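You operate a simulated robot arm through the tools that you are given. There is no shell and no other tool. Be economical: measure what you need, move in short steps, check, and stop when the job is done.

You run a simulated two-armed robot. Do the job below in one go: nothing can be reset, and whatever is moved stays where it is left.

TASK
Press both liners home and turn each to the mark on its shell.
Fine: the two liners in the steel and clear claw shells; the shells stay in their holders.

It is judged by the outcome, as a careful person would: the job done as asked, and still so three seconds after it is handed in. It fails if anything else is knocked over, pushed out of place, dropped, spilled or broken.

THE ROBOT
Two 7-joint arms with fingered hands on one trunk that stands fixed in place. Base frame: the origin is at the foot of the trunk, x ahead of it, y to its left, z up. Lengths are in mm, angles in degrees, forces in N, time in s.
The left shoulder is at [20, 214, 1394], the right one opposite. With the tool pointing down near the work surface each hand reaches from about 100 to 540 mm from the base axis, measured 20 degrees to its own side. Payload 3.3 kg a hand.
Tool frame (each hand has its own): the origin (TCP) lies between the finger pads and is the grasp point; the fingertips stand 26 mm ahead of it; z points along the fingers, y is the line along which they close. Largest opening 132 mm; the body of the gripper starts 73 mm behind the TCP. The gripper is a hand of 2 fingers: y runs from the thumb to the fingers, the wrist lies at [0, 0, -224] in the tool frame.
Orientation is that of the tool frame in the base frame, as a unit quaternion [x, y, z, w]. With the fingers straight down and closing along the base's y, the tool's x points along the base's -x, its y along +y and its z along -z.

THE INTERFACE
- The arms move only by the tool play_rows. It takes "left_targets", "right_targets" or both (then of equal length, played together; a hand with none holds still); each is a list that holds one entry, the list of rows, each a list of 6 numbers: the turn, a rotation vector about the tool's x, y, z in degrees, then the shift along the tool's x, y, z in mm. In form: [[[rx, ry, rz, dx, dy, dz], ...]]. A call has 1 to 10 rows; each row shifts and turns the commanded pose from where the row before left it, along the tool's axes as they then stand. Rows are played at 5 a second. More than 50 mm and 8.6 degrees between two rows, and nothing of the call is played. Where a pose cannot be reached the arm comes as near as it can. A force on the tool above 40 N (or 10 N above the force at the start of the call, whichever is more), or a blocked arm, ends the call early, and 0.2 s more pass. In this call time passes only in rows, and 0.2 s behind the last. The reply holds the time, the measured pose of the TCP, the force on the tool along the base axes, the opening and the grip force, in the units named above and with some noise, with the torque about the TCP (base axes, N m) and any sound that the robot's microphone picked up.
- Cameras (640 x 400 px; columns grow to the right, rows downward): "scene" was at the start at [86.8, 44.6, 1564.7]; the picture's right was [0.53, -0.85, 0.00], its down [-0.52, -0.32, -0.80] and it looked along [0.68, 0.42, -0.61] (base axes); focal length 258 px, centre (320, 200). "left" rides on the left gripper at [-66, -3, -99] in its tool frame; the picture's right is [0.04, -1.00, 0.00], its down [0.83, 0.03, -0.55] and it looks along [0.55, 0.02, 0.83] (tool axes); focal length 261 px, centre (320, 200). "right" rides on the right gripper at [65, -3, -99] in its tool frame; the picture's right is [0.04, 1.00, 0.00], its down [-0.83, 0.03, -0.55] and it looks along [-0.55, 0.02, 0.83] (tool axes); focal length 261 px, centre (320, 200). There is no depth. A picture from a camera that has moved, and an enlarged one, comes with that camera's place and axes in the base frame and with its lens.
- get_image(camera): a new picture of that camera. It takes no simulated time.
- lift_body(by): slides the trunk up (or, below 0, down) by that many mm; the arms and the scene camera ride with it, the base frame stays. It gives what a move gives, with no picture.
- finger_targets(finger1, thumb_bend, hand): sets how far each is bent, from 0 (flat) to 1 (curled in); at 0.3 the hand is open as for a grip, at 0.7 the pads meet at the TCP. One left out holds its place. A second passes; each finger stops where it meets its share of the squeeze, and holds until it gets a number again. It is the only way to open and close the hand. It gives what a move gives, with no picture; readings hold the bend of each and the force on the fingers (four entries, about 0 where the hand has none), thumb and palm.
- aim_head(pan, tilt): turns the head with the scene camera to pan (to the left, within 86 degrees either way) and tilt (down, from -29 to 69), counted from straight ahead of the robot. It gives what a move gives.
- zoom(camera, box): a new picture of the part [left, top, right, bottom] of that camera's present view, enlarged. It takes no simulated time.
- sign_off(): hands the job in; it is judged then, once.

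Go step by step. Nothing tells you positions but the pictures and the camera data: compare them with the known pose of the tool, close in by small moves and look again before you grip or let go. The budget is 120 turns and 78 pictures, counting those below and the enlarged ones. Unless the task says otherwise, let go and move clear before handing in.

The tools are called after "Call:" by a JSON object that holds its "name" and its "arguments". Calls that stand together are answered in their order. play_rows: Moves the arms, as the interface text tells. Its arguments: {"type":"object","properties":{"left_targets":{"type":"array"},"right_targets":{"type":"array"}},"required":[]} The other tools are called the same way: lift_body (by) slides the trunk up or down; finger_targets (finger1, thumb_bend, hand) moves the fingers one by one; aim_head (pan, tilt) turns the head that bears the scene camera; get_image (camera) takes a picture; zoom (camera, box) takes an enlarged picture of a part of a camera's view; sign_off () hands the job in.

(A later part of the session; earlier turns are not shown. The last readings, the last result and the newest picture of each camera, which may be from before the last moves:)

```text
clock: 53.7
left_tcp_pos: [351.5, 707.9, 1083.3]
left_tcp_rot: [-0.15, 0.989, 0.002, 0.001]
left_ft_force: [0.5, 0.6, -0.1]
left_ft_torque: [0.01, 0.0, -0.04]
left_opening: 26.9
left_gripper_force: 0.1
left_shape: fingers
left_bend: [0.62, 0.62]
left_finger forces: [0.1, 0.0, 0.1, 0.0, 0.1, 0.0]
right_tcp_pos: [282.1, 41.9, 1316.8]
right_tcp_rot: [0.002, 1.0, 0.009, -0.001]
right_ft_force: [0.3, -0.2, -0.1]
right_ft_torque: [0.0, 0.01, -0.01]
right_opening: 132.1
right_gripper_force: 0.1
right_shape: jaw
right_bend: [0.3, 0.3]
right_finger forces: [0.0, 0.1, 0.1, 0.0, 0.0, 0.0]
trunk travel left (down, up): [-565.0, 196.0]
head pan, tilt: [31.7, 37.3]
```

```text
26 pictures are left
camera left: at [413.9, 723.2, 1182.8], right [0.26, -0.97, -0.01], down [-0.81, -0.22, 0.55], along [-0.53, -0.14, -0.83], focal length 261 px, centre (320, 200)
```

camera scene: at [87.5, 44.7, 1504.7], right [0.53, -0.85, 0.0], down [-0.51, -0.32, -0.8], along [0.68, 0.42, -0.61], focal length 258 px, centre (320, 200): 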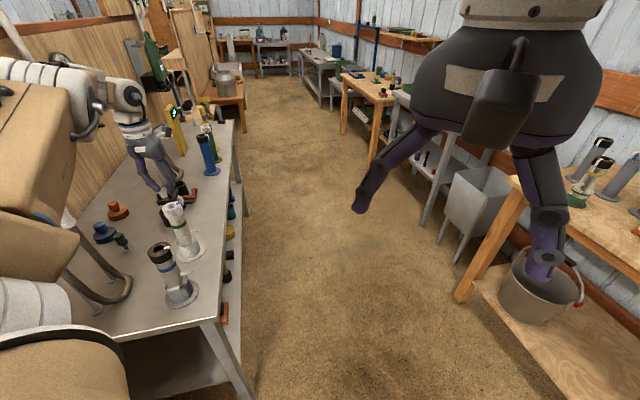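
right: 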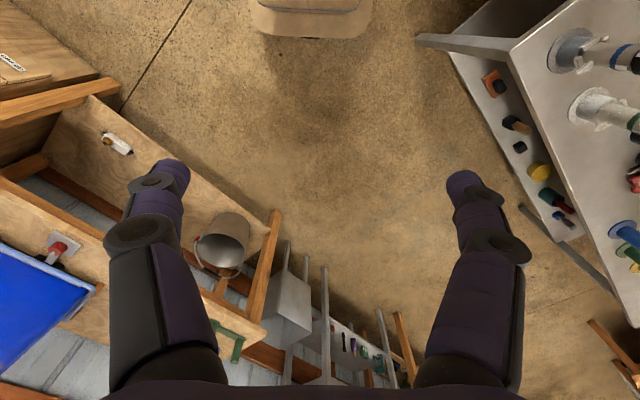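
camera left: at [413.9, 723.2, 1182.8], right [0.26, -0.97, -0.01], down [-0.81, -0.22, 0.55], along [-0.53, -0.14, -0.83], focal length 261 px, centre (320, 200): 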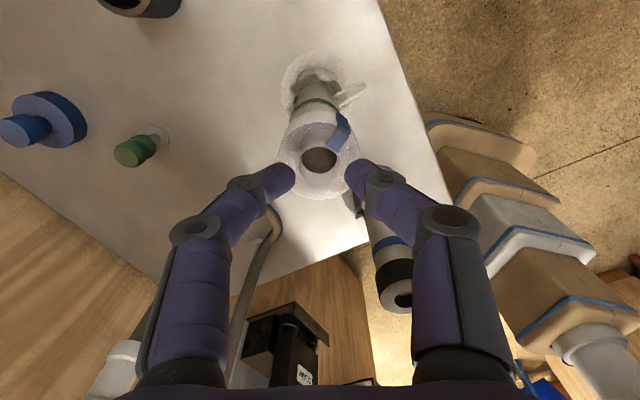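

The hand is well centred, but the right arm moved oddly during the last lowering, perhaps touching something. I look to the right before going on.

Call:
{"name": "aim_head", "arguments": {"pan": -60, "tilt": 45}}

Call:
{"name": "get_image", "arguments": {"camera": "scene"}}

```text
clock: 55.4
left_tcp_pos: [351.1, 706.7, 1083.5]
left_tcp_rot: [-0.149, 0.989, 0.003, 0.001]
left_ft_force: [0.4, -0.9, -0.1]
left_ft_torque: [0.03, 0.0, -0.01]
left_opening: 26.9
left_gripper_force: 0.2
left_shape: fingers
left_bend: [0.62, 0.62]
left_finger forces: [0.0, 0.0, 0.0, 0.0, 0.0, 0.0]
right_tcp_pos: [281.0, 40.5, 1313.3]
right_tcp_rot: [0.003, 1.0, 0.01, 0.0]
right_ft_force: [-0.7, 0.4, -0.4]
right_ft_torque: [-0.03, 0.01, -0.04]
right_opening: 132.3
right_gripper_force: 0.0
right_shape: jaw
right_bend: [0.3, 0.3]
right_finger forces: [0.0, 0.0, 0.1, 0.0, 0.0, 0.0]
trunk travel left (down, up): [-565.0, 196.0]
head pan, tilt: [-60.0, 45.0]
```

```text
25 pictures are left
camera scene: at [56.0, -71.3, 1443.3], right [-0.87, -0.5, 0.0], down [-0.35, 0.61, -0.71], along [0.35, -0.61, -0.71], focal length 258 px, centre (320, 200)
```

scene: 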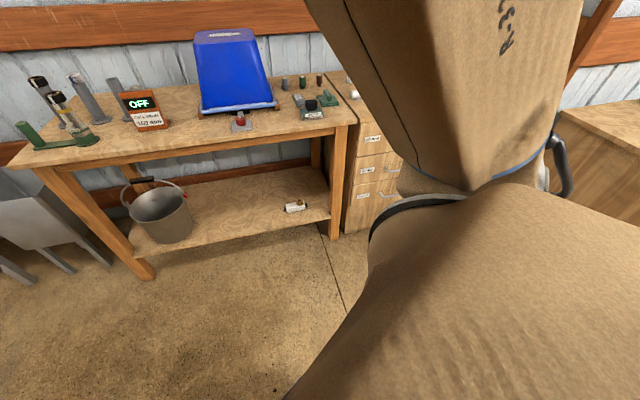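

The right elbow seems to be resting against furniture at its side. I lift the trunk back 50 mm, then move the right hand forward and up so its elbow rises before lowering again.

Call:
{"name": "lift_body", "arguments": {"by": 50}}

Call:
{"name": "play_rows", "arguments": {"right_targets": [[[0, 0, 0, -30, 0, -35], [0, 0, 0, -30, 0, -35], [0, 0, 0, -30, 0, -35], [0, 0, 0, -30, 0, -35]]]}}

Call:
{"name": "get_image", "arguments": {"camera": "scene"}}

```text
clock: 56.3
left_tcp_pos: [352.1, 706.5, 1133.2]
left_tcp_rot: [-0.149, 0.989, 0.003, 0.002]
left_ft_force: [0.4, 0.7, 1.3]
left_ft_torque: [0.01, 0.0, -0.01]
left_opening: 26.9
left_gripper_force: 0.1
left_shape: fingers
left_bend: [0.62, 0.62]
left_finger forces: [0.0, 0.0, 0.1, 0.0, 0.0, 0.1]
right_tcp_pos: [282.1, 41.8, 1364.9]
right_tcp_rot: [0.003, 1.0, 0.009, 0.0]
right_ft_force: [0.3, 0.1, 1.1]
right_ft_torque: [0.0, 0.01, 0.02]
right_opening: 132.0
right_gripper_force: 0.0
right_shape: jaw
right_bend: [0.3, 0.3]
right_finger forces: [0.0, 0.0, 0.0, 0.0, 0.0, 0.0]
trunk travel left (down, up): [-615.0, 146.0]
head pan, tilt: [-60.0, 45.0]
```

```text
clock: 57.5
left_tcp_pos: [350.5, 707.9, 1132.7]
left_tcp_rot: [-0.15, 0.989, 0.002, 0.002]
left_ft_force: [-0.1, -0.5, -0.4]
left_ft_torque: [0.02, -0.01, 0.01]
left_opening: 27.0
left_gripper_force: 0.0
left_shape: fingers
left_bend: [0.62, 0.62]
left_finger forces: [0.0, 0.0, 0.0, 0.0, 0.1, 0.0]
right_tcp_pos: [367.8, -15.9, 1476.4]
right_tcp_rot: [0.021, 0.999, 0.034, 0.013]
right_ft_force: [-0.3, -0.1, -0.7]
right_ft_torque: [-0.02, 0.0, -0.01]
right_opening: 132.0
right_gripper_force: 0.1
right_shape: jaw
right_bend: [0.3, 0.3]
right_finger forces: [0.0, 0.1, 0.1, 0.1, 0.0, 0.0]
right hand out of reach, approached as far as the arm can: row 2, 3, 4
trunk travel left (down, up): [-615.0, 146.0]
head pan, tilt: [-60.0, 45.0]
stopped in row 4 (right hand): the arm was blocked; the commanded pose is now the measured one
```

```text
24 pictures are left
camera scene: at [53.7, -71.1, 1493.4], right [-0.87, -0.5, 0.0], down [-0.35, 0.61, -0.71], along [0.35, -0.61, -0.71], focal length 258 px, centre (320, 200)
```

scene: 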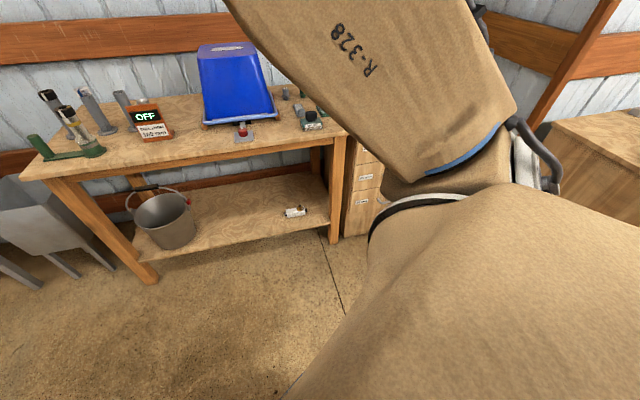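

The right arm met something during lowering; I look further round to see what lies beside its elbow.

Call:
{"name": "aim_head", "arguments": {"pan": -86, "tilt": 50}}

Call:
{"name": "get_image", "arguments": {"camera": "scene"}}

```text
clock: 58.4
left_tcp_pos: [352.0, 708.2, 1133.0]
left_tcp_rot: [-0.149, 0.989, 0.002, 0.002]
left_ft_force: [0.0, 0.4, 0.7]
left_ft_torque: [0.01, 0.0, 0.01]
left_opening: 27.1
left_gripper_force: 0.0
left_shape: fingers
left_bend: [0.62, 0.62]
left_finger forces: [0.0, 0.0, 0.0, 0.1, 0.1, 0.0]
right_tcp_pos: [369.4, -16.5, 1475.1]
right_tcp_rot: [0.021, 0.999, 0.034, 0.011]
right_ft_force: [-0.4, -0.2, -0.6]
right_ft_torque: [0.02, -0.02, 0.02]
right_opening: 131.8
right_gripper_force: 0.1
right_shape: jaw
right_bend: [0.3, 0.3]
right_finger forces: [0.1, 0.1, 0.0, 0.0, 0.0, 0.1]
trunk travel left (down, up): [-615.0, 146.0]
head pan, tilt: [-85.9, 50.0]
```

```text
23 pictures are left
camera scene: at [19.4, -77.7, 1486.4], right [-1.0, -0.07, 0.0], down [-0.06, 0.76, -0.64], along [0.05, -0.64, -0.77], focal length 258 px, centre (320, 200)
```

scene: 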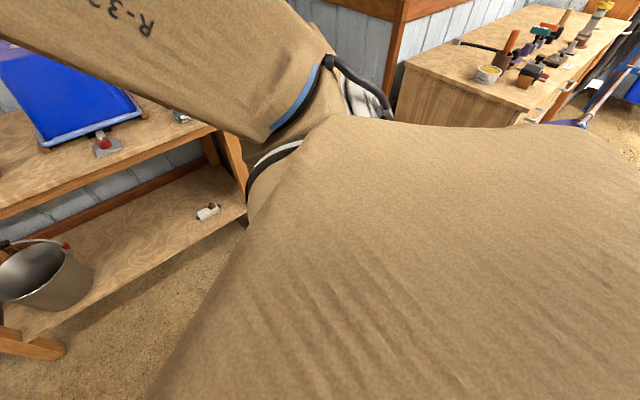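

Nothing outside is near the right elbow, and nothing looks disturbed; its arm is now in a freer pose. I aim the head back and press the clear liner from this trunk height.

Call:
{"name": "aim_head", "arguments": {"pan": 31.7, "tilt": 37.3}}

Call:
{"name": "play_rows", "arguments": {"left_targets": [[[0, 0, 0, -2.7, 1.2, 25], [0, 0, 0, 0, 0, 25]]]}}

Call:
{"name": "get_image", "arguments": {"camera": "scene"}}

```text
clock: 60.4
left_tcp_pos: [352.1, 706.8, 1133.3]
left_tcp_rot: [-0.151, 0.989, 0.003, 0.002]
left_ft_force: [-0.2, 0.0, 0.4]
left_ft_torque: [0.01, -0.03, -0.02]
left_opening: 27.2
left_gripper_force: 0.1
left_shape: fingers
left_bend: [0.62, 0.62]
left_finger forces: [0.0, 0.0, 0.0, 0.1, 0.0, 0.0]
right_tcp_pos: [370.2, -16.2, 1475.4]
right_tcp_rot: [0.021, 0.999, 0.035, 0.012]
right_ft_force: [-0.4, 0.4, -0.2]
right_ft_torque: [0.02, 0.01, -0.03]
right_opening: 131.7
right_gripper_force: 0.0
right_shape: jaw
right_bend: [0.3, 0.3]
right_finger forces: [0.1, 0.0, 0.0, 0.0, 0.0, 0.1]
trunk travel left (down, up): [-615.0, 146.0]
head pan, tilt: [31.7, 37.3]
```

```text
clock: 61.0
left_tcp_pos: [348.4, 705.7, 1083.1]
left_tcp_rot: [-0.15, 0.989, 0.002, 0.003]
left_ft_force: [0.2, 0.0, 0.6]
left_ft_torque: [-0.01, 0.02, -0.02]
left_opening: 27.1
left_gripper_force: 0.1
left_shape: fingers
left_bend: [0.62, 0.62]
left_finger forces: [0.0, 0.1, 0.0, 0.0, 0.0, 0.1]
left hand out of reach, approached as far as the arm can: row 2
right_tcp_pos: [370.2, -15.5, 1476.9]
right_tcp_rot: [0.021, 0.999, 0.035, 0.012]
right_ft_force: [0.8, 0.0, 0.0]
right_ft_torque: [0.0, 0.01, -0.02]
right_opening: 132.0
right_gripper_force: 0.1
right_shape: jaw
right_bend: [0.3, 0.3]
right_finger forces: [0.1, 0.0, 0.0, 0.0, 0.0, 0.0]
trunk travel left (down, up): [-615.0, 146.0]
head pan, tilt: [31.7, 37.3]
```

```text
22 pictures are left
camera scene: at [87.5, 44.7, 1504.6], right [0.53, -0.85, 0.0], down [-0.52, -0.32, -0.8], along [0.68, 0.42, -0.61], focal length 258 px, centre (320, 200)
```

scene: 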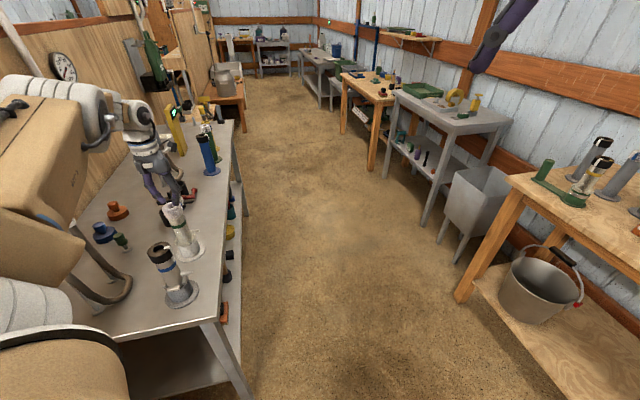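

Still at the reach limit, so the trunk must come down. I raise the left hand, and lower in two small steps while watching the right arm.

Call:
{"name": "play_rows", "arguments": {"left_targets": [[[0, 0, 0, 0, 0, -40], [0, 0, 0, 0, 0, -40]]]}}

Call:
{"name": "lift_body", "arguments": {"by": -30}}

Call:
{"name": "lift_body", "arguments": {"by": -20}}

```text
clock: 61.6
left_tcp_pos: [348.2, 705.3, 1163.4]
left_tcp_rot: [-0.149, 0.989, 0.003, 0.001]
left_ft_force: [0.1, -0.4, 0.1]
left_ft_torque: [-0.03, -0.01, -0.02]
left_opening: 27.2
left_gripper_force: 0.0
left_shape: fingers
left_bend: [0.62, 0.62]
left_finger forces: [0.0, 0.0, 0.0, 0.1, 0.1, 0.1]
right_tcp_pos: [369.2, -15.6, 1475.5]
right_tcp_rot: [0.021, 0.999, 0.035, 0.012]
right_ft_force: [0.5, 0.1, 0.6]
right_ft_torque: [-0.01, 0.01, 0.01]
right_opening: 131.7
right_gripper_force: 0.0
right_shape: jaw
right_bend: [0.3, 0.3]
right_finger forces: [0.0, 0.0, 0.0, 0.0, 0.1, 0.0]
trunk travel left (down, up): [-615.0, 146.0]
head pan, tilt: [31.7, 37.3]
```

```text
clock: 62.3
left_tcp_pos: [348.3, 707.0, 1133.8]
left_tcp_rot: [-0.149, 0.989, 0.003, 0.001]
left_ft_force: [1.3, -0.2, -0.1]
left_ft_torque: [0.03, 0.01, -0.03]
left_opening: 26.9
left_gripper_force: 0.0
left_shape: fingers
left_bend: [0.62, 0.62]
left_finger forces: [0.0, 0.0, 0.1, 0.1, 0.0, 0.0]
right_tcp_pos: [370.0, -15.5, 1446.2]
right_tcp_rot: [0.022, 0.999, 0.036, 0.012]
right_ft_force: [0.0, -0.1, -0.5]
right_ft_torque: [0.01, -0.01, 0.01]
right_opening: 132.2
right_gripper_force: 0.1
right_shape: jaw
right_bend: [0.3, 0.3]
right_finger forces: [0.0, 0.1, 0.0, 0.0, 0.0, 0.1]
trunk travel left (down, up): [-585.0, 176.0]
head pan, tilt: [31.7, 37.3]
```

```text
clock: 63.0
left_tcp_pos: [348.1, 706.8, 1114.1]
left_tcp_rot: [-0.15, 0.989, 0.003, 0.001]
left_ft_force: [0.4, 0.2, -1.2]
left_ft_torque: [0.01, -0.01, 0.0]
left_opening: 27.1
left_gripper_force: 0.1
left_shape: fingers
left_bend: [0.62, 0.62]
left_finger forces: [0.0, 0.0, 0.0, 0.1, 0.1, 0.0]
right_tcp_pos: [369.8, -16.5, 1425.0]
right_tcp_rot: [0.02, 0.999, 0.035, 0.012]
right_ft_force: [0.5, 0.1, -0.3]
right_ft_torque: [-0.02, 0.01, 0.0]
right_opening: 131.8
right_gripper_force: 0.0
right_shape: jaw
right_bend: [0.3, 0.3]
right_finger forces: [0.0, 0.0, 0.0, 0.0, 0.0, 0.0]
trunk travel left (down, up): [-565.0, 196.0]
head pan, tilt: [31.7, 37.3]
```

The right arm is clear this time. 20 mm more for margin, then recentre and press.

Call:
{"name": "lift_body", "arguments": {"by": -20}}

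Call:
{"name": "play_rows", "arguments": {"left_targets": [[[0, 0, 0, -4.9, 0, 5], [0, 0, 0, 0, 0, 6]]]}}

Call:
{"name": "get_image", "arguments": {"camera": "left"}}

```text
clock: 63.7
left_tcp_pos: [348.5, 705.9, 1094.3]
left_tcp_rot: [-0.15, 0.989, 0.003, 0.002]
left_ft_force: [-0.6, 0.3, -0.2]
left_ft_torque: [0.03, 0.0, -0.01]
left_opening: 27.1
left_gripper_force: 0.1
left_shape: fingers
left_bend: [0.62, 0.62]
left_finger forces: [0.0, 0.0, 0.0, 0.0, 0.1, 0.0]
right_tcp_pos: [369.8, -15.3, 1405.7]
right_tcp_rot: [0.02, 0.999, 0.034, 0.012]
right_ft_force: [-0.7, -0.9, -0.9]
right_ft_torque: [0.0, 0.02, 0.02]
right_opening: 132.1
right_gripper_force: 0.0
right_shape: jaw
right_bend: [0.3, 0.3]
right_finger forces: [0.0, 0.0, 0.0, 0.0, 0.1, 0.1]
trunk travel left (down, up): [-545.0, 216.0]
head pan, tilt: [31.7, 37.3]
```

```text
clock: 64.3
left_tcp_pos: [353.8, 708.1, 1082.6]
left_tcp_rot: [-0.149, 0.989, 0.003, 0.001]
left_ft_force: [0.4, -0.1, -0.9]
left_ft_torque: [0.01, -0.01, 0.01]
left_opening: 27.3
left_gripper_force: 0.0
left_shape: fingers
left_bend: [0.62, 0.62]
left_finger forces: [0.0, 0.1, 0.1, 0.0, 0.1, 0.0]
right_tcp_pos: [369.0, -14.7, 1405.9]
right_tcp_rot: [0.018, 0.999, 0.034, 0.013]
right_ft_force: [0.5, 0.3, 0.5]
right_ft_torque: [-0.02, 0.0, 0.02]
right_opening: 131.9
right_gripper_force: 0.0
right_shape: jaw
right_bend: [0.3, 0.3]
right_finger forces: [0.1, 0.0, 0.1, 0.0, 0.0, 0.1]
trunk travel left (down, up): [-545.0, 216.0]
head pan, tilt: [31.7, 37.3]
```

```text
21 pictures are left
camera left: at [415.8, 724.0, 1182.1], right [0.26, -0.97, -0.01], down [-0.81, -0.22, 0.55], along [-0.53, -0.14, -0.84], focal length 261 px, centre (320, 200)
```

left: 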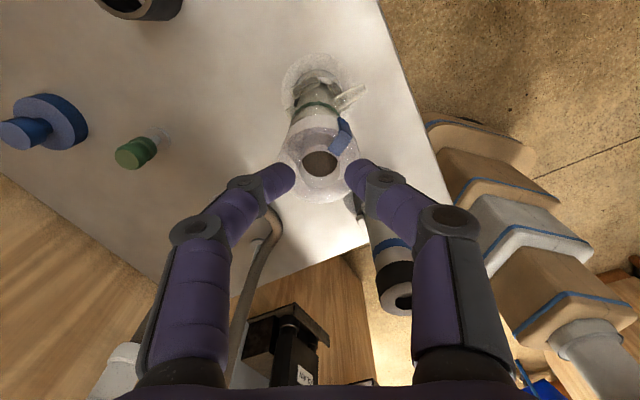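

Centred. Pressing down in small steps.

Call:
{"name": "play_rows", "arguments": {"left_targets": [[[0, 0, 0, 0, 0, 4], [0, 0, 0, 0, 0, 3], [0, 0, 0, 0, 0, 2], [0, 0, 0, 0, 0, 2], [0, 0, 0, 0, 0, 2], [0, 0, 0, 0, 0, 2]]]}}

Call:
{"name": "zoom", "arguments": {"camera": "scene", "box": [135, 150, 225, 260]}}

```text
clock: 65.7
left_tcp_pos: [352.8, 708.7, 1067.8]
left_tcp_rot: [-0.15, 0.989, 0.003, 0.002]
left_ft_force: [-0.9, -0.6, 6.9]
left_ft_torque: [-0.13, -0.01, -0.01]
left_opening: 26.0
left_gripper_force: 3.9
left_shape: fingers
left_bend: [0.62, 0.62]
left_finger forces: [1.6, 0.1, 0.1, 0.0, 4.9, 0.0]
right_tcp_pos: [368.8, -15.8, 1404.0]
right_tcp_rot: [0.019, 0.999, 0.034, 0.012]
right_ft_force: [0.1, -0.1, 0.5]
right_ft_torque: [0.01, 0.02, 0.01]
right_opening: 131.8
right_gripper_force: 0.1
right_shape: jaw
right_bend: [0.3, 0.3]
right_finger forces: [0.0, 0.0, 0.1, 0.1, 0.1, 0.0]
trunk travel left (down, up): [-545.0, 216.0]
head pan, tilt: [31.7, 37.3]
```

```text
3.64 times, centred on (180, 205) of scene
camera zoom: at [89.7, 43.9, 1434.7], right [0.53, -0.85, 0.0], down [-0.52, -0.32, -0.8], along [0.68, 0.42, -0.61], focal length 936 px, centre (829, 182)
```

zoom: 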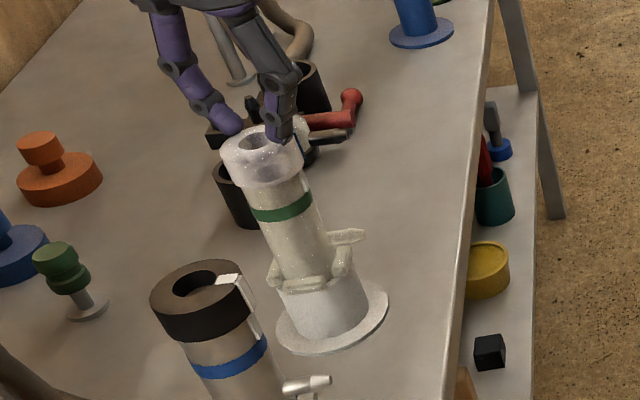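

Contact at about 7 N and moving. Continue.

Call:
{"name": "play_rows", "arguments": {"left_targets": [[[0, 0, 0, 0, 0, 2], [0, 0, 0, 0, 0, 2], [0, 0, 0, 0, 0, 2], [0, 0, 0, 0, 0, 2], [0, 0, 0, 0, 0, 2], [0, 0, 0, 0, 0, 2]]]}}

Call:
{"name": "zoom", "arguments": {"camera": "scene", "box": [135, 150, 225, 260]}}

```text
clock: 66.6
left_tcp_pos: [354.3, 707.4, 1068.6]
left_tcp_rot: [-0.148, 0.989, 0.006, 0.007]
left_ft_force: [-4.1, -1.6, 24.6]
left_ft_torque: [-0.21, 0.19, -0.05]
left_opening: 25.9
left_gripper_force: 12.3
left_shape: fingers
left_bend: [0.64, 0.62]
left_finger forces: [9.0, 0.1, 0.0, 0.0, 16.6, 0.0]
right_tcp_pos: [368.2, -19.5, 1405.8]
right_tcp_rot: [0.02, 0.999, 0.035, 0.013]
right_ft_force: [-0.5, 1.2, 0.1]
right_ft_torque: [-0.03, 0.0, 0.0]
right_opening: 131.8
right_gripper_force: 0.2
right_shape: jaw
right_bend: [0.3, 0.3]
right_finger forces: [0.1, 0.0, 0.0, 0.1, 0.0, 0.0]
trunk travel left (down, up): [-545.0, 216.0]
head pan, tilt: [31.7, 37.3]
stopped in row 4 (left hand): the force on the tool passed its limit at 43 N (the readings are from after the stop); the commanded pose is now the measured one
```

```text
3.64 times, centred on (180, 205) of scene
camera zoom: at [87.4, 41.8, 1434.9], right [0.53, -0.85, 0.0], down [-0.51, -0.32, -0.8], along [0.68, 0.42, -0.6], focal length 936 px, centre (829, 182)
```

zoom: 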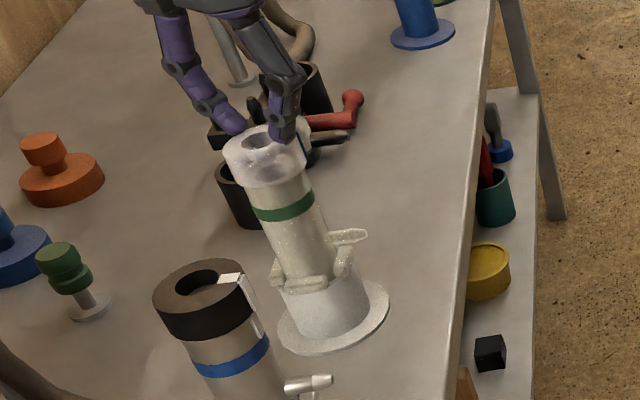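

The press stopped at 43 N. I lift off and zoom to compare the head-to-band gap with before.

Call:
{"name": "play_rows", "arguments": {"left_targets": [[[0, 0, 0, 0, 0, -25]]]}}

Call:
{"name": "zoom", "arguments": {"camera": "scene", "box": [140, 170, 220, 250]}}

```text
clock: 67.0
left_tcp_pos: [353.9, 708.0, 1088.6]
left_tcp_rot: [-0.149, 0.989, 0.005, 0.005]
left_ft_force: [-0.7, 0.1, 0.0]
left_ft_torque: [0.01, -0.01, 0.02]
left_opening: 26.5
left_gripper_force: 0.1
left_shape: fingers
left_bend: [0.62, 0.62]
left_finger forces: [0.1, 0.0, 0.1, 0.0, 0.0, 0.1]
right_tcp_pos: [369.3, -17.7, 1404.5]
right_tcp_rot: [0.02, 0.999, 0.035, 0.012]
right_ft_force: [0.8, -0.6, 0.4]
right_ft_torque: [-0.01, -0.01, -0.01]
right_opening: 132.0
right_gripper_force: 0.1
right_shape: jaw
right_bend: [0.3, 0.3]
right_finger forces: [0.0, 0.0, 0.0, 0.1, 0.0, 0.0]
trunk travel left (down, up): [-545.0, 216.0]
head pan, tilt: [31.7, 37.3]
```

```text
5.00 times, centred on (180, 210) of scene
camera zoom: at [89.6, 44.0, 1434.4], right [0.53, -0.85, 0.0], down [-0.52, -0.32, -0.8], along [0.68, 0.42, -0.61], focal length 1288 px, centre (1020, 150)
```

zoom: 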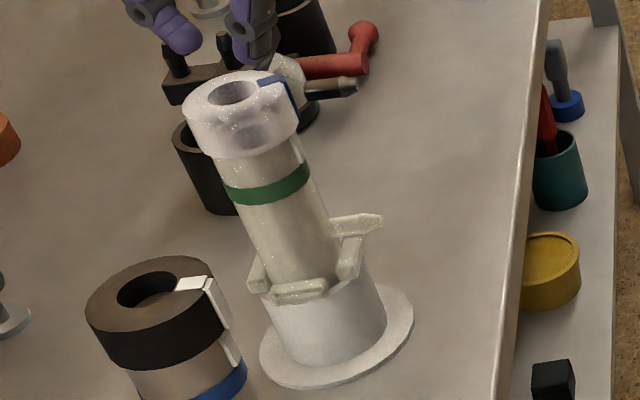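

I need to see the mark against the head rim more closely. I raise the hand and use the wrist camera.

Call:
{"name": "play_rows", "arguments": {"left_targets": [[[0, 0, 0, 0, 0, -40], [0, 0, 8.5, 0, 0, 0], [0, 0, 8.5, 0, 0, 0], [0, 0, 8.5, 0, 0, 0], [0, 0, 8.5, 0, 0, 0]]]}}

Call:
{"name": "zoom", "arguments": {"camera": "left", "box": [270, 40, 370, 180]}}

```text
clock: 68.2
left_tcp_pos: [354.4, 708.3, 1129.7]
left_tcp_rot: [0.149, 0.989, 0.006, 0.003]
left_ft_force: [0.6, -0.1, 0.0]
left_ft_torque: [0.0, -0.01, 0.0]
left_opening: 26.6
left_gripper_force: 0.2
left_shape: fingers
left_bend: [0.62, 0.62]
left_finger forces: [0.0, 0.0, 0.1, 0.0, 0.0, 0.0]
right_tcp_pos: [371.0, -14.4, 1404.6]
right_tcp_rot: [0.021, 0.999, 0.034, 0.012]
right_ft_force: [-0.2, 0.3, -0.1]
right_ft_torque: [-0.04, -0.01, -0.02]
right_opening: 131.8
right_gripper_force: 0.0
right_shape: jaw
right_bend: [0.3, 0.3]
right_finger forces: [0.1, 0.0, 0.0, 0.1, 0.0, 0.0]
trunk travel left (down, up): [-545.0, 216.0]
head pan, tilt: [31.7, 37.3]
```

```text
2.86 times, centred on (320, 110) of left
camera zoom: at [414.7, 685.2, 1227.8], right [-0.33, -0.94, -0.01], down [-0.79, 0.27, 0.55], along [-0.51, 0.19, -0.84], focal length 745 px, centre (320, 457)
```

zoom: 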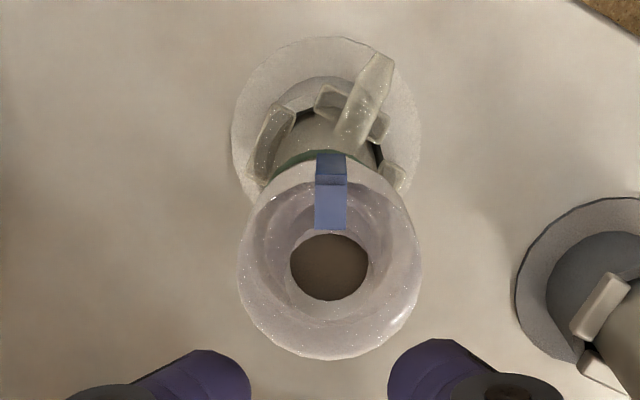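

The clear tab is at about −20° now, the mark near −46°. I zoom on the rims of both from the scene camera to judge seating.

Call:
{"name": "zoom", "arguments": {"camera": "scene", "box": [158, 178, 208, 218]}}

Call:
{"name": "zoom", "arguments": {"camera": "scene", "box": [145, 215, 195, 255]}}

```text
10.00 times, centred on (183, 198) of scene
camera zoom: at [90.1, 44.7, 1434.6], right [0.53, -0.85, 0.0], down [-0.52, -0.32, -0.8], along [0.68, 0.42, -0.61], focal length 2575 px, centre (1690, 220)
```

zoom: 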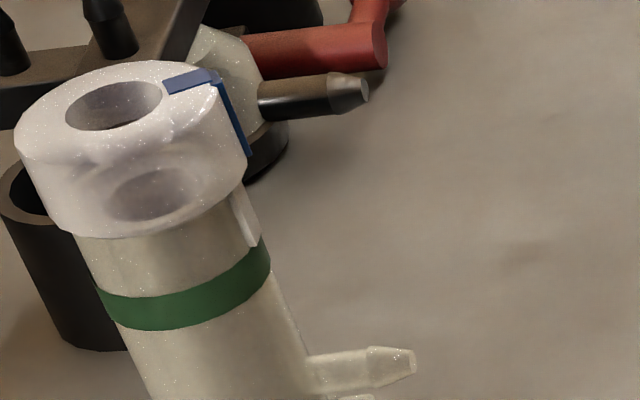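

```text
10.00 times, centred on (170, 235) of scene
camera zoom: at [90.1, 44.7, 1434.6], right [0.53, -0.85, 0.0], down [-0.52, -0.32, -0.8], along [0.68, 0.42, -0.61], focal length 2575 px, centre (1820, -150)
```

zoom: 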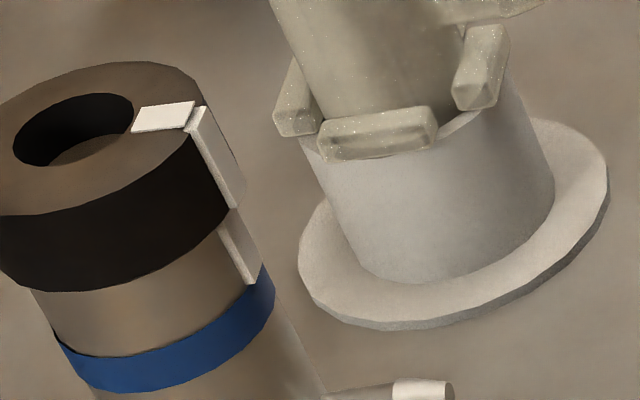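

Both marks abut the head rims, though the clear one's gap looks 2–3 mm larger. I press it again at this different yaw, recentred, to see whether it goes further.

Call:
{"name": "play_rows", "arguments": {"left_targets": [[[0, 0, 0, -2.5, -1.5, 25], [0, 0, 0, 0, 0, 25], [0, 0, 0, 0, 0, 8], [0, 0, 0, 0, 0, 2], [0, 0, 0, 0, 0, 2], [0, 0, 0, 0, 0, 2], [0, 0, 0, 0, 0, 2], [0, 0, 0, 0, 0, 2]]]}}

Call:
{"name": "play_rows", "arguments": {"left_targets": [[[0, 0, 0, 0, 0, 2], [0, 0, 0, 0, 0, 2], [0, 0, 0, 0, 0, 2]]]}}

Call:
{"name": "zoom", "arguments": {"camera": "scene", "box": [158, 178, 208, 218]}}

```text
clock: 69.9
left_tcp_pos: [358.2, 706.7, 1067.6]
left_tcp_rot: [0.15, 0.989, 0.01, 0.007]
left_ft_force: [-6.6, -1.7, 29.1]
left_ft_torque: [-0.42, 0.41, -0.05]
left_opening: 25.8
left_gripper_force: 14.2
left_shape: fingers
left_bend: [0.63, 0.61]
left_finger forces: [5.0, 0.0, 0.0, 0.1, 23.9, 0.0]
right_tcp_pos: [367.1, -18.4, 1406.3]
right_tcp_rot: [0.02, 0.999, 0.036, 0.012]
right_ft_force: [0.4, -0.7, 0.4]
right_ft_torque: [0.03, -0.03, -0.01]
right_opening: 132.1
right_gripper_force: 0.1
right_shape: jaw
right_bend: [0.3, 0.3]
right_finger forces: [0.0, 0.0, 0.0, 0.0, 0.1, 0.0]
trunk travel left (down, up): [-545.0, 216.0]
head pan, tilt: [31.7, 37.3]
stopped in row 8 (left hand): the force on the tool passed its limit at 42 N (the readings are from after the stop); the commanded pose is now the measured one
```

```text
clock: 70.4
left_tcp_pos: [359.4, 706.7, 1066.6]
left_tcp_rot: [0.15, 0.989, 0.012, 0.007]
left_ft_force: [-7.8, -2.7, 30.0]
left_ft_torque: [-0.51, 0.51, -0.12]
left_opening: 25.3
left_gripper_force: 15.2
left_shape: fingers
left_bend: [0.63, 0.6]
left_finger forces: [3.2, 0.0, 0.0, 0.1, 26.9, 0.0]
right_tcp_pos: [368.0, -19.7, 1406.6]
right_tcp_rot: [0.02, 0.999, 0.037, 0.013]
right_ft_force: [-0.3, 0.7, -0.2]
right_ft_torque: [-0.02, 0.04, 0.02]
right_opening: 132.0
right_gripper_force: 0.1
right_shape: jaw
right_bend: [0.3, 0.3]
right_finger forces: [0.0, 0.0, 0.1, 0.1, 0.0, 0.1]
trunk travel left (down, up): [-545.0, 216.0]
head pan, tilt: [31.7, 37.3]
stopped in row 2 (left hand): the force on the tool passed its limit at 43 N (the readings are from after the stop); the commanded pose is now the measured one
```

```text
10.00 times, centred on (183, 198) of scene
camera zoom: at [87.4, 41.2, 1435.0], right [0.53, -0.85, 0.0], down [-0.51, -0.32, -0.8], along [0.68, 0.42, -0.6], focal length 2575 px, centre (1690, 220)
```

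zoom: 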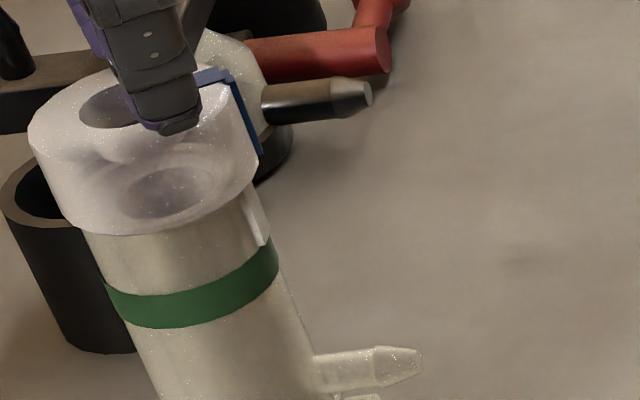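

No further movement at 43 N twice: the clear liner is home. I lift, level the hand, yaw to +9°, open and check centring for the turning grip.

Call:
{"name": "play_rows", "arguments": {"left_targets": [[[0, 0, 0, 0, 0, -40], [1.48, 0.6, 0, 0, 0, 0], [0, 0, -8.5, 0, 0, 0], [0, 0, -8.5, 0, 0, 0], [0, 0, -8.5, 0, 0, 0], [0, 0, 0, 4.3, -3.5, 0]]]}}

Call:
{"name": "finger_targets", "arguments": {"hand": "left", "finger1": 0.35, "thumb_bend": 0.35}}

Call:
{"name": "zoom", "arguments": {"camera": "left", "box": [220, 40, 420, 240]}}

```text
clock: 71.8
left_tcp_pos: [350.7, 702.8, 1103.7]
left_tcp_rot: [-0.074, 0.997, -0.002, -0.003]
left_ft_force: [-0.6, 0.2, 1.1]
left_ft_torque: [0.01, 0.0, 0.02]
left_opening: 26.6
left_gripper_force: 0.1
left_shape: fingers
left_bend: [0.62, 0.62]
left_finger forces: [0.1, 0.0, 0.1, 0.0, 0.0, 0.0]
left hand out of reach, approached as far as the arm can: row 2
right_tcp_pos: [370.0, -17.8, 1405.6]
right_tcp_rot: [0.021, 0.999, 0.035, 0.012]
right_ft_force: [0.1, 0.4, 0.3]
right_ft_torque: [0.01, -0.02, -0.02]
right_opening: 131.9
right_gripper_force: 0.1
right_shape: jaw
right_bend: [0.3, 0.3]
right_finger forces: [0.1, 0.0, 0.0, 0.1, 0.1, 0.0]
trunk travel left (down, up): [-545.0, 216.0]
head pan, tilt: [31.7, 37.3]
```

```text
clock: 72.8
left_tcp_pos: [351.2, 703.8, 1102.6]
left_tcp_rot: [-0.073, 0.997, -0.002, -0.002]
left_ft_force: [1.0, 1.0, -0.2]
left_ft_torque: [-0.01, 0.01, 0.02]
left_opening: 116.6
left_gripper_force: 0.0
left_shape: fingers
left_bend: [0.35, 0.35]
left_finger forces: [0.0, 0.0, 0.0, 0.1, 0.0, 0.0]
right_tcp_pos: [369.4, -16.0, 1405.5]
right_tcp_rot: [0.021, 0.999, 0.035, 0.013]
right_ft_force: [-0.1, 0.1, -0.4]
right_ft_torque: [-0.04, -0.01, 0.02]
right_opening: 132.0
right_gripper_force: 0.1
right_shape: jaw
right_bend: [0.3, 0.3]
right_finger forces: [0.0, 0.1, 0.0, 0.0, 0.0, 0.1]
trunk travel left (down, up): [-545.0, 216.0]
head pan, tilt: [31.7, 37.3]
```

```text
2.00 times, centred on (320, 140) of left
camera zoom: at [415.7, 710.3, 1201.8], right [0.1, -0.99, 0.0], down [-0.83, -0.08, 0.56], along [-0.55, -0.06, -0.83], focal length 521 px, centre (320, 320)
```

zoom: 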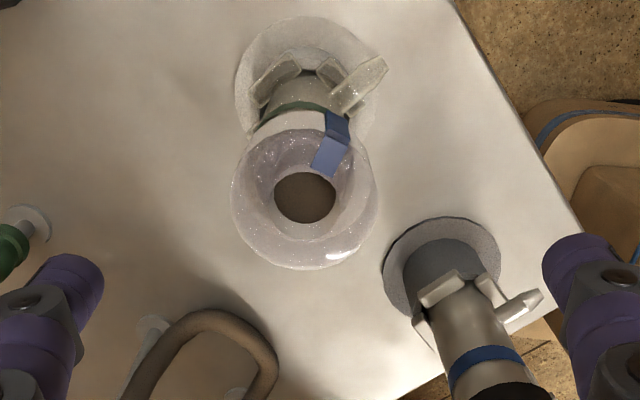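

Head centre (355, 709), tab −19°, mark −46.6°: turn 27° clockwise. I start at yaw +20, shift, descend and grip.

Call:
{"name": "play_rows", "arguments": {"left_targets": [[[0, 0, -6, 0, 0, 0], [0, 0, -6, 0, 0, 0], [0, 0, 0, -6.1, -1.4, 0], [0, 0, 0, 0, 0, 28], [0, 0, 0, 0, 0, 28]]]}}

Call:
{"name": "get_image", "arguments": {"camera": "left"}}

```text
clock: 74.0
left_tcp_pos: [357.2, 705.5, 1047.7]
left_tcp_rot: [-0.177, 0.984, -0.002, -0.002]
left_ft_force: [-0.5, -0.4, -0.6]
left_ft_torque: [-0.02, 0.03, 0.0]
left_opening: 116.8
left_gripper_force: 0.0
left_shape: fingers
left_bend: [0.35, 0.35]
left_finger forces: [0.1, 0.1, 0.0, 0.1, 0.0, 0.1]
right_tcp_pos: [370.8, -15.5, 1404.9]
right_tcp_rot: [0.02, 0.999, 0.035, 0.012]
right_ft_force: [0.8, 0.1, 0.0]
right_ft_torque: [-0.04, -0.02, 0.0]
right_opening: 132.0
right_gripper_force: 0.1
right_shape: jaw
right_bend: [0.3, 0.3]
right_finger forces: [0.0, 0.0, 0.0, 0.1, 0.0, 0.0]
trunk travel left (down, up): [-545.0, 216.0]
head pan, tilt: [31.7, 37.3]
```

```text
12 pictures are left
camera left: at [419.0, 725.1, 1145.9], right [0.31, -0.95, 0.0], down [-0.79, -0.26, 0.56], along [-0.53, -0.17, -0.83], focal length 261 px, centre (320, 200)
```

left: 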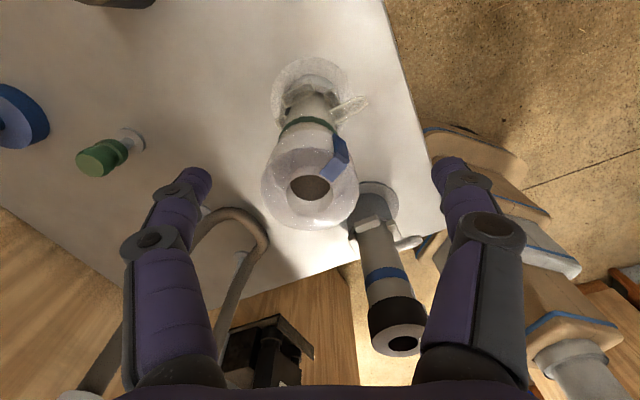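

Positioned as intended. I lower 3 mm, grip and turn 27°.

Call:
{"name": "play_rows", "arguments": {"left_targets": [[[0, 0, 0, 0, 0, 3]]]}}

Call:
{"name": "finger_targets", "arguments": {"hand": "left", "finger1": 0.7, "thumb_bend": 0.7}}

Call:
{"name": "play_rows", "arguments": {"left_targets": [[[0, 0, 5.4, 0.47, 0, 0], [0, 0, 5.4, 0.47, 0, 0], [0, 0, 5.4, 0.47, 0, 0], [0, 0, 5.4, 0.47, 0, 0], [0, 0, 5.4, 0.47, 0, 0]]]}}

Call:
{"name": "get_image", "arguments": {"camera": "left"}}

```text
clock: 74.4
left_tcp_pos: [356.3, 704.6, 1043.7]
left_tcp_rot: [-0.177, 0.984, -0.002, -0.001]
left_ft_force: [-0.1, -0.3, -0.3]
left_ft_torque: [0.01, -0.02, 0.01]
left_opening: 116.8
left_gripper_force: 0.0
left_shape: fingers
left_bend: [0.35, 0.35]
left_finger forces: [0.0, 0.0, 0.0, 0.0, 0.0, 0.1]
right_tcp_pos: [370.4, -15.9, 1406.2]
right_tcp_rot: [0.021, 0.999, 0.035, 0.012]
right_ft_force: [-0.7, -0.9, 0.1]
right_ft_torque: [0.01, -0.03, 0.0]
right_opening: 132.0
right_gripper_force: 0.1
right_shape: jaw
right_bend: [0.3, 0.3]
right_finger forces: [0.0, 0.1, 0.0, 0.0, 0.0, 0.0]
trunk travel left (down, up): [-545.0, 216.0]
head pan, tilt: [31.7, 37.3]
```

```text
clock: 75.4
left_tcp_pos: [355.8, 705.3, 1043.3]
left_tcp_rot: [-0.176, 0.984, -0.002, -0.002]
left_ft_force: [-0.2, 0.1, -1.8]
left_ft_torque: [0.05, 0.0, 0.0]
left_opening: 44.2
left_gripper_force: 13.3
left_shape: fingers
left_bend: [0.55, 0.63]
left_finger forces: [13.2, 0.1, 0.0, 0.1, 13.1, 0.0]
right_tcp_pos: [370.6, -15.8, 1405.7]
right_tcp_rot: [0.021, 0.999, 0.035, 0.012]
right_ft_force: [0.3, 0.5, 0.3]
right_ft_torque: [0.0, -0.02, -0.01]
right_opening: 132.0
right_gripper_force: 0.0
right_shape: jaw
right_bend: [0.3, 0.3]
right_finger forces: [0.0, 0.1, 0.0, 0.1, 0.0, 0.0]
trunk travel left (down, up): [-545.0, 216.0]
head pan, tilt: [31.7, 37.3]
```

```text
clock: 76.6
left_tcp_pos: [355.7, 703.6, 1043.4]
left_tcp_rot: [0.059, 0.998, -0.003, -0.001]
left_ft_force: [-0.5, -0.4, -1.0]
left_ft_torque: [0.01, -0.02, -0.01]
left_opening: 44.4
left_gripper_force: 13.2
left_shape: fingers
left_bend: [0.56, 0.63]
left_finger forces: [13.1, 0.0, 0.1, 0.1, 13.1, 0.0]
right_tcp_pos: [370.0, -15.6, 1404.9]
right_tcp_rot: [0.02, 0.999, 0.035, 0.012]
right_ft_force: [-0.1, -0.2, -0.1]
right_ft_torque: [0.04, -0.01, 0.03]
right_opening: 132.1
right_gripper_force: 0.1
right_shape: jaw
right_bend: [0.3, 0.3]
right_finger forces: [0.0, 0.0, 0.0, 0.0, 0.0, 0.0]
trunk travel left (down, up): [-545.0, 216.0]
head pan, tilt: [31.7, 37.3]
```

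```text
11 pictures are left
camera left: at [419.4, 693.5, 1142.8], right [-0.16, -0.99, 0.01], down [-0.82, 0.13, 0.55], along [-0.55, 0.08, -0.83], focal length 261 px, centre (320, 200)
```

left: 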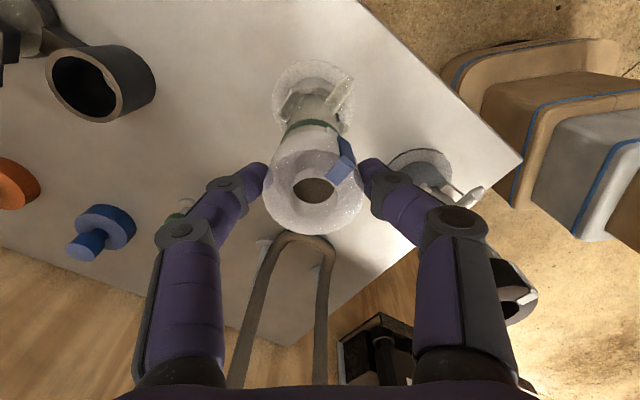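

The tab turned with the hand. I release, rise and yaw toward −30° for a square look.

Call:
{"name": "finger_targets", "arguments": {"hand": "left", "finger1": 0.35, "thumb_bend": 0.35}}

Call:
{"name": "play_rows", "arguments": {"left_targets": [[[0, 0, 0, 0, 0, -45], [0, 0, 0, 0, 0, -40], [0, 0, 8.5, 0, 0, 0], [0, 0, 8.5, 0, 0, 0], [0, 0, 8.5, 0, 0, 0]]]}}

Call:
{"name": "zoom", "arguments": {"camera": "left", "box": [270, 40, 370, 165]}}

```text
clock: 77.6
left_tcp_pos: [354.1, 703.2, 1043.7]
left_tcp_rot: [0.058, 0.998, -0.002, -0.002]
left_ft_force: [0.4, 0.6, -0.3]
left_ft_torque: [-0.01, -0.02, -0.02]
left_opening: 116.8
left_gripper_force: 0.1
left_shape: fingers
left_bend: [0.35, 0.35]
left_finger forces: [0.0, 0.1, 0.0, 0.0, 0.1, 0.0]
right_tcp_pos: [369.1, -16.4, 1405.6]
right_tcp_rot: [0.02, 0.999, 0.035, 0.012]
right_ft_force: [0.2, 0.2, 0.2]
right_ft_torque: [0.02, -0.02, 0.02]
right_opening: 132.0
right_gripper_force: 0.0
right_shape: jaw
right_bend: [0.3, 0.3]
right_finger forces: [0.0, 0.0, 0.0, 0.1, 0.0, 0.0]
trunk travel left (down, up): [-545.0, 216.0]
head pan, tilt: [31.7, 37.3]
```

```text
clock: 78.8
left_tcp_pos: [354.4, 704.3, 1130.5]
left_tcp_rot: [0.278, 0.961, -0.003, 0.0]
left_ft_force: [0.4, -0.4, 0.9]
left_ft_torque: [0.02, 0.0, -0.01]
left_opening: 116.9
left_gripper_force: 0.1
left_shape: fingers
left_bend: [0.35, 0.35]
left_finger forces: [0.1, 0.1, 0.1, 0.1, 0.1, 0.0]
right_tcp_pos: [370.8, -16.4, 1403.9]
right_tcp_rot: [0.021, 0.999, 0.034, 0.011]
right_ft_force: [-0.6, -0.1, -0.4]
right_ft_torque: [-0.01, 0.01, 0.0]
right_opening: 131.7
right_gripper_force: 0.0
right_shape: jaw
right_bend: [0.3, 0.3]
right_finger forces: [0.0, 0.0, 0.1, 0.0, 0.0, 0.0]
trunk travel left (down, up): [-545.0, 216.0]
head pan, tilt: [31.7, 37.3]
```

```text
3.20 times, centred on (320, 102) of left
camera zoom: at [408.3, 667.3, 1228.1], right [-0.57, -0.82, 0.01], down [-0.68, 0.48, 0.55], along [-0.46, 0.31, -0.83], focal length 834 px, centre (320, 512)
```

zoom: 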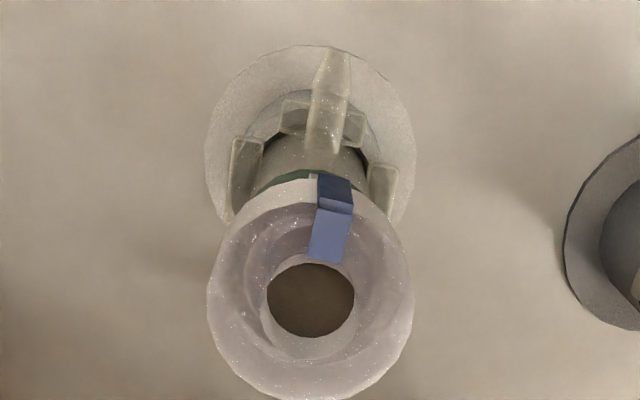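

The clear tab overshot by about 6°. I regrip at yaw −17 and turn back 6.5°.

Call:
{"name": "play_rows", "arguments": {"left_targets": [[[0, 0, -7.6, 0, 0, 0], [0, 0, -7.6, 0, 0, 0], [0, 0, 0, -0.2, -1.8, 0], [0, 0, 0, 0, 0, 43], [0, 0, 0, 0, 0, 43]]]}}

Call:
{"name": "zoom", "arguments": {"camera": "left", "box": [120, 90, 520, 290]}}

```text
clock: 80.0
left_tcp_pos: [351.1, 699.8, 1043.8]
left_tcp_rot: [0.147, 0.989, -0.002, -0.001]
left_ft_force: [-0.9, 0.0, -0.4]
left_ft_torque: [0.03, 0.01, 0.0]
left_opening: 116.5
left_gripper_force: 0.2
left_shape: fingers
left_bend: [0.35, 0.35]
left_finger forces: [0.1, 0.1, 0.1, 0.0, 0.0, 0.2]
right_tcp_pos: [369.6, -16.0, 1405.3]
right_tcp_rot: [0.021, 0.999, 0.036, 0.012]
right_ft_force: [0.1, -0.3, 0.4]
right_ft_torque: [0.01, 0.0, -0.02]
right_opening: 131.8
right_gripper_force: 0.0
right_shape: jaw
right_bend: [0.3, 0.3]
right_finger forces: [0.1, 0.0, 0.0, 0.0, 0.0, 0.0]
trunk travel left (down, up): [-545.0, 216.0]
head pan, tilt: [31.7, 37.3]
```

```text
1.60 times, centred on (320, 190) of left
camera zoom: at [413.6, 679.6, 1142.3], right [-0.33, -0.94, 0.01], down [-0.78, 0.28, 0.55], along [-0.53, 0.18, -0.83], focal length 417 px, centre (320, 216)
```

zoom: 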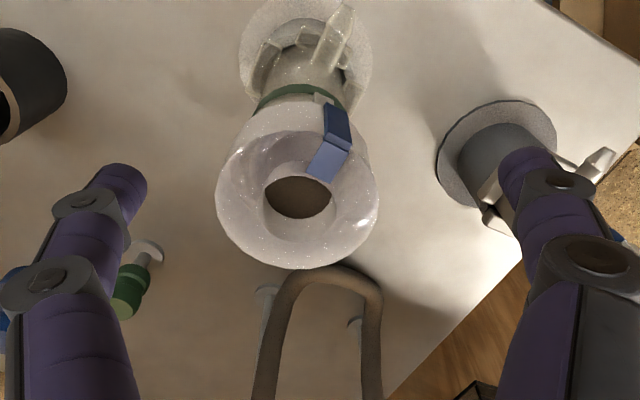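

I fine-shift, then grip, turn back 6.5° counter-clockwise, and release.

Call:
{"name": "play_rows", "arguments": {"left_targets": [[[0, 0, 0, -2.5, 1, 0]]]}}

Call:
{"name": "finger_targets", "arguments": {"hand": "left", "finger1": 0.7, "thumb_bend": 0.7}}

Call:
{"name": "play_rows", "arguments": {"left_targets": [[[0, 0, -3.3, -0.29, 0, 0], [0, 0, -3.3, -0.29, 0, 0]]]}}

Call:
{"name": "finger_targets", "arguments": {"hand": "left", "finger1": 0.35, "thumb_bend": 0.35}}

Call:
{"name": "play_rows", "arguments": {"left_targets": [[[0, 0, 0, 0, 0, -45], [0, 0, 0, 0, 0, -40], [0, 0, 8.5, 0, 0, 0], [0, 0, 8.5, 0, 0, 0], [0, 0, 8.5, 0, 0, 0]]]}}

Call:
{"name": "zoom", "arguments": {"camera": "left", "box": [270, 40, 370, 165]}}

```text
clock: 80.4
left_tcp_pos: [354.9, 702.1, 1044.5]
left_tcp_rot: [0.148, 0.989, -0.002, -0.001]
left_ft_force: [-0.3, 0.1, 0.5]
left_ft_torque: [-0.01, 0.0, 0.0]
left_opening: 117.1
left_gripper_force: 0.0
left_shape: fingers
left_bend: [0.35, 0.35]
left_finger forces: [0.0, 0.1, 0.0, 0.1, 0.0, 0.0]
right_tcp_pos: [369.8, -16.2, 1405.0]
right_tcp_rot: [0.021, 0.999, 0.034, 0.012]
right_ft_force: [0.0, -0.8, 0.3]
right_ft_torque: [-0.01, 0.04, 0.01]
right_opening: 132.0
right_gripper_force: 0.0
right_shape: jaw
right_bend: [0.3, 0.3]
right_finger forces: [0.1, 0.1, 0.1, 0.1, 0.1, 0.0]
trunk travel left (down, up): [-545.0, 216.0]
head pan, tilt: [31.7, 37.3]
```

```text
clock: 81.4
left_tcp_pos: [355.0, 701.4, 1043.5]
left_tcp_rot: [0.147, 0.989, -0.003, -0.002]
left_ft_force: [0.2, -0.8, -0.7]
left_ft_torque: [0.0, 0.04, -0.01]
left_opening: 43.0
left_gripper_force: 13.3
left_shape: fingers
left_bend: [0.55, 0.64]
left_finger forces: [12.0, 0.0, 0.0, 0.1, 12.7, 0.1]
right_tcp_pos: [369.8, -17.0, 1404.6]
right_tcp_rot: [0.021, 0.999, 0.035, 0.012]
right_ft_force: [0.2, 0.1, -0.2]
right_ft_torque: [-0.02, 0.04, 0.01]
right_opening: 131.5
right_gripper_force: 0.1
right_shape: jaw
right_bend: [0.3, 0.3]
right_finger forces: [0.1, 0.0, 0.0, 0.0, 0.0, 0.0]
trunk travel left (down, up): [-545.0, 216.0]
head pan, tilt: [31.7, 37.3]
```

```text
clock: 82.0
left_tcp_pos: [356.4, 702.0, 1043.9]
left_tcp_rot: [0.09, 0.996, -0.002, -0.001]
left_ft_force: [0.0, -0.8, -0.1]
left_ft_torque: [0.02, 0.03, -0.03]
left_opening: 42.7
left_gripper_force: 12.5
left_shape: fingers
left_bend: [0.55, 0.64]
left_finger forces: [12.3, 0.0, 0.1, 0.0, 12.3, 0.0]
right_tcp_pos: [369.8, -14.6, 1406.1]
right_tcp_rot: [0.021, 0.999, 0.035, 0.012]
right_ft_force: [0.9, -0.7, -0.1]
right_ft_torque: [0.01, -0.01, 0.0]
right_opening: 132.3
right_gripper_force: 0.0
right_shape: jaw
right_bend: [0.3, 0.3]
right_finger forces: [0.0, 0.0, 0.0, 0.0, 0.0, 0.1]
trunk travel left (down, up): [-545.0, 216.0]
head pan, tilt: [31.7, 37.3]
```

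```text
clock: 83.0
left_tcp_pos: [355.7, 701.0, 1043.8]
left_tcp_rot: [0.09, 0.996, -0.002, -0.001]
left_ft_force: [-1.1, -0.4, -0.7]
left_ft_torque: [-0.03, -0.01, -0.02]
left_opening: 116.7
left_gripper_force: 0.0
left_shape: fingers
left_bend: [0.35, 0.35]
left_finger forces: [0.0, 0.0, 0.0, 0.0, 0.1, 0.0]
right_tcp_pos: [370.2, -16.1, 1404.8]
right_tcp_rot: [0.02, 0.999, 0.034, 0.012]
right_ft_force: [0.0, -0.4, 0.7]
right_ft_torque: [-0.01, 0.0, 0.01]
right_opening: 132.0
right_gripper_force: 0.1
right_shape: jaw
right_bend: [0.3, 0.3]
right_finger forces: [0.0, 0.1, 0.0, 0.1, 0.1, 0.0]
trunk travel left (down, up): [-545.0, 216.0]
head pan, tilt: [31.7, 37.3]
```

```text
clock: 84.2
left_tcp_pos: [357.6, 701.2, 1127.3]
left_tcp_rot: [0.308, 0.951, -0.002, -0.001]
left_ft_force: [0.0, 0.5, -0.2]
left_ft_torque: [0.01, -0.02, 0.02]
left_opening: 116.7
left_gripper_force: 0.0
left_shape: fingers
left_bend: [0.35, 0.35]
left_finger forces: [0.1, 0.0, 0.0, 0.0, 0.0, 0.1]
right_tcp_pos: [370.8, -15.4, 1405.3]
right_tcp_rot: [0.02, 0.999, 0.034, 0.013]
right_ft_force: [0.0, 0.7, 0.0]
right_ft_torque: [0.0, 0.02, 0.0]
right_opening: 132.0
right_gripper_force: 0.1
right_shape: jaw
right_bend: [0.3, 0.3]
right_finger forces: [0.1, 0.0, 0.1, 0.0, 0.0, 0.0]
trunk travel left (down, up): [-545.0, 216.0]
head pan, tilt: [31.7, 37.3]
```

```text
3.20 times, centred on (320, 102) of left
camera zoom: at [408.3, 661.2, 1227.2], right [-0.62, -0.78, 0.01], down [-0.65, 0.52, 0.55], along [-0.44, 0.34, -0.83], focal length 834 px, centre (320, 512)
```

zoom: 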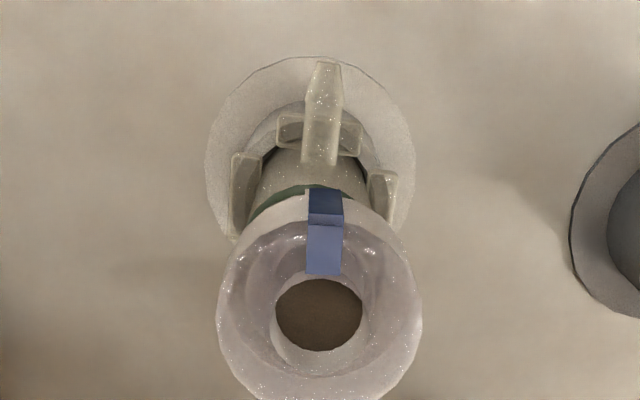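

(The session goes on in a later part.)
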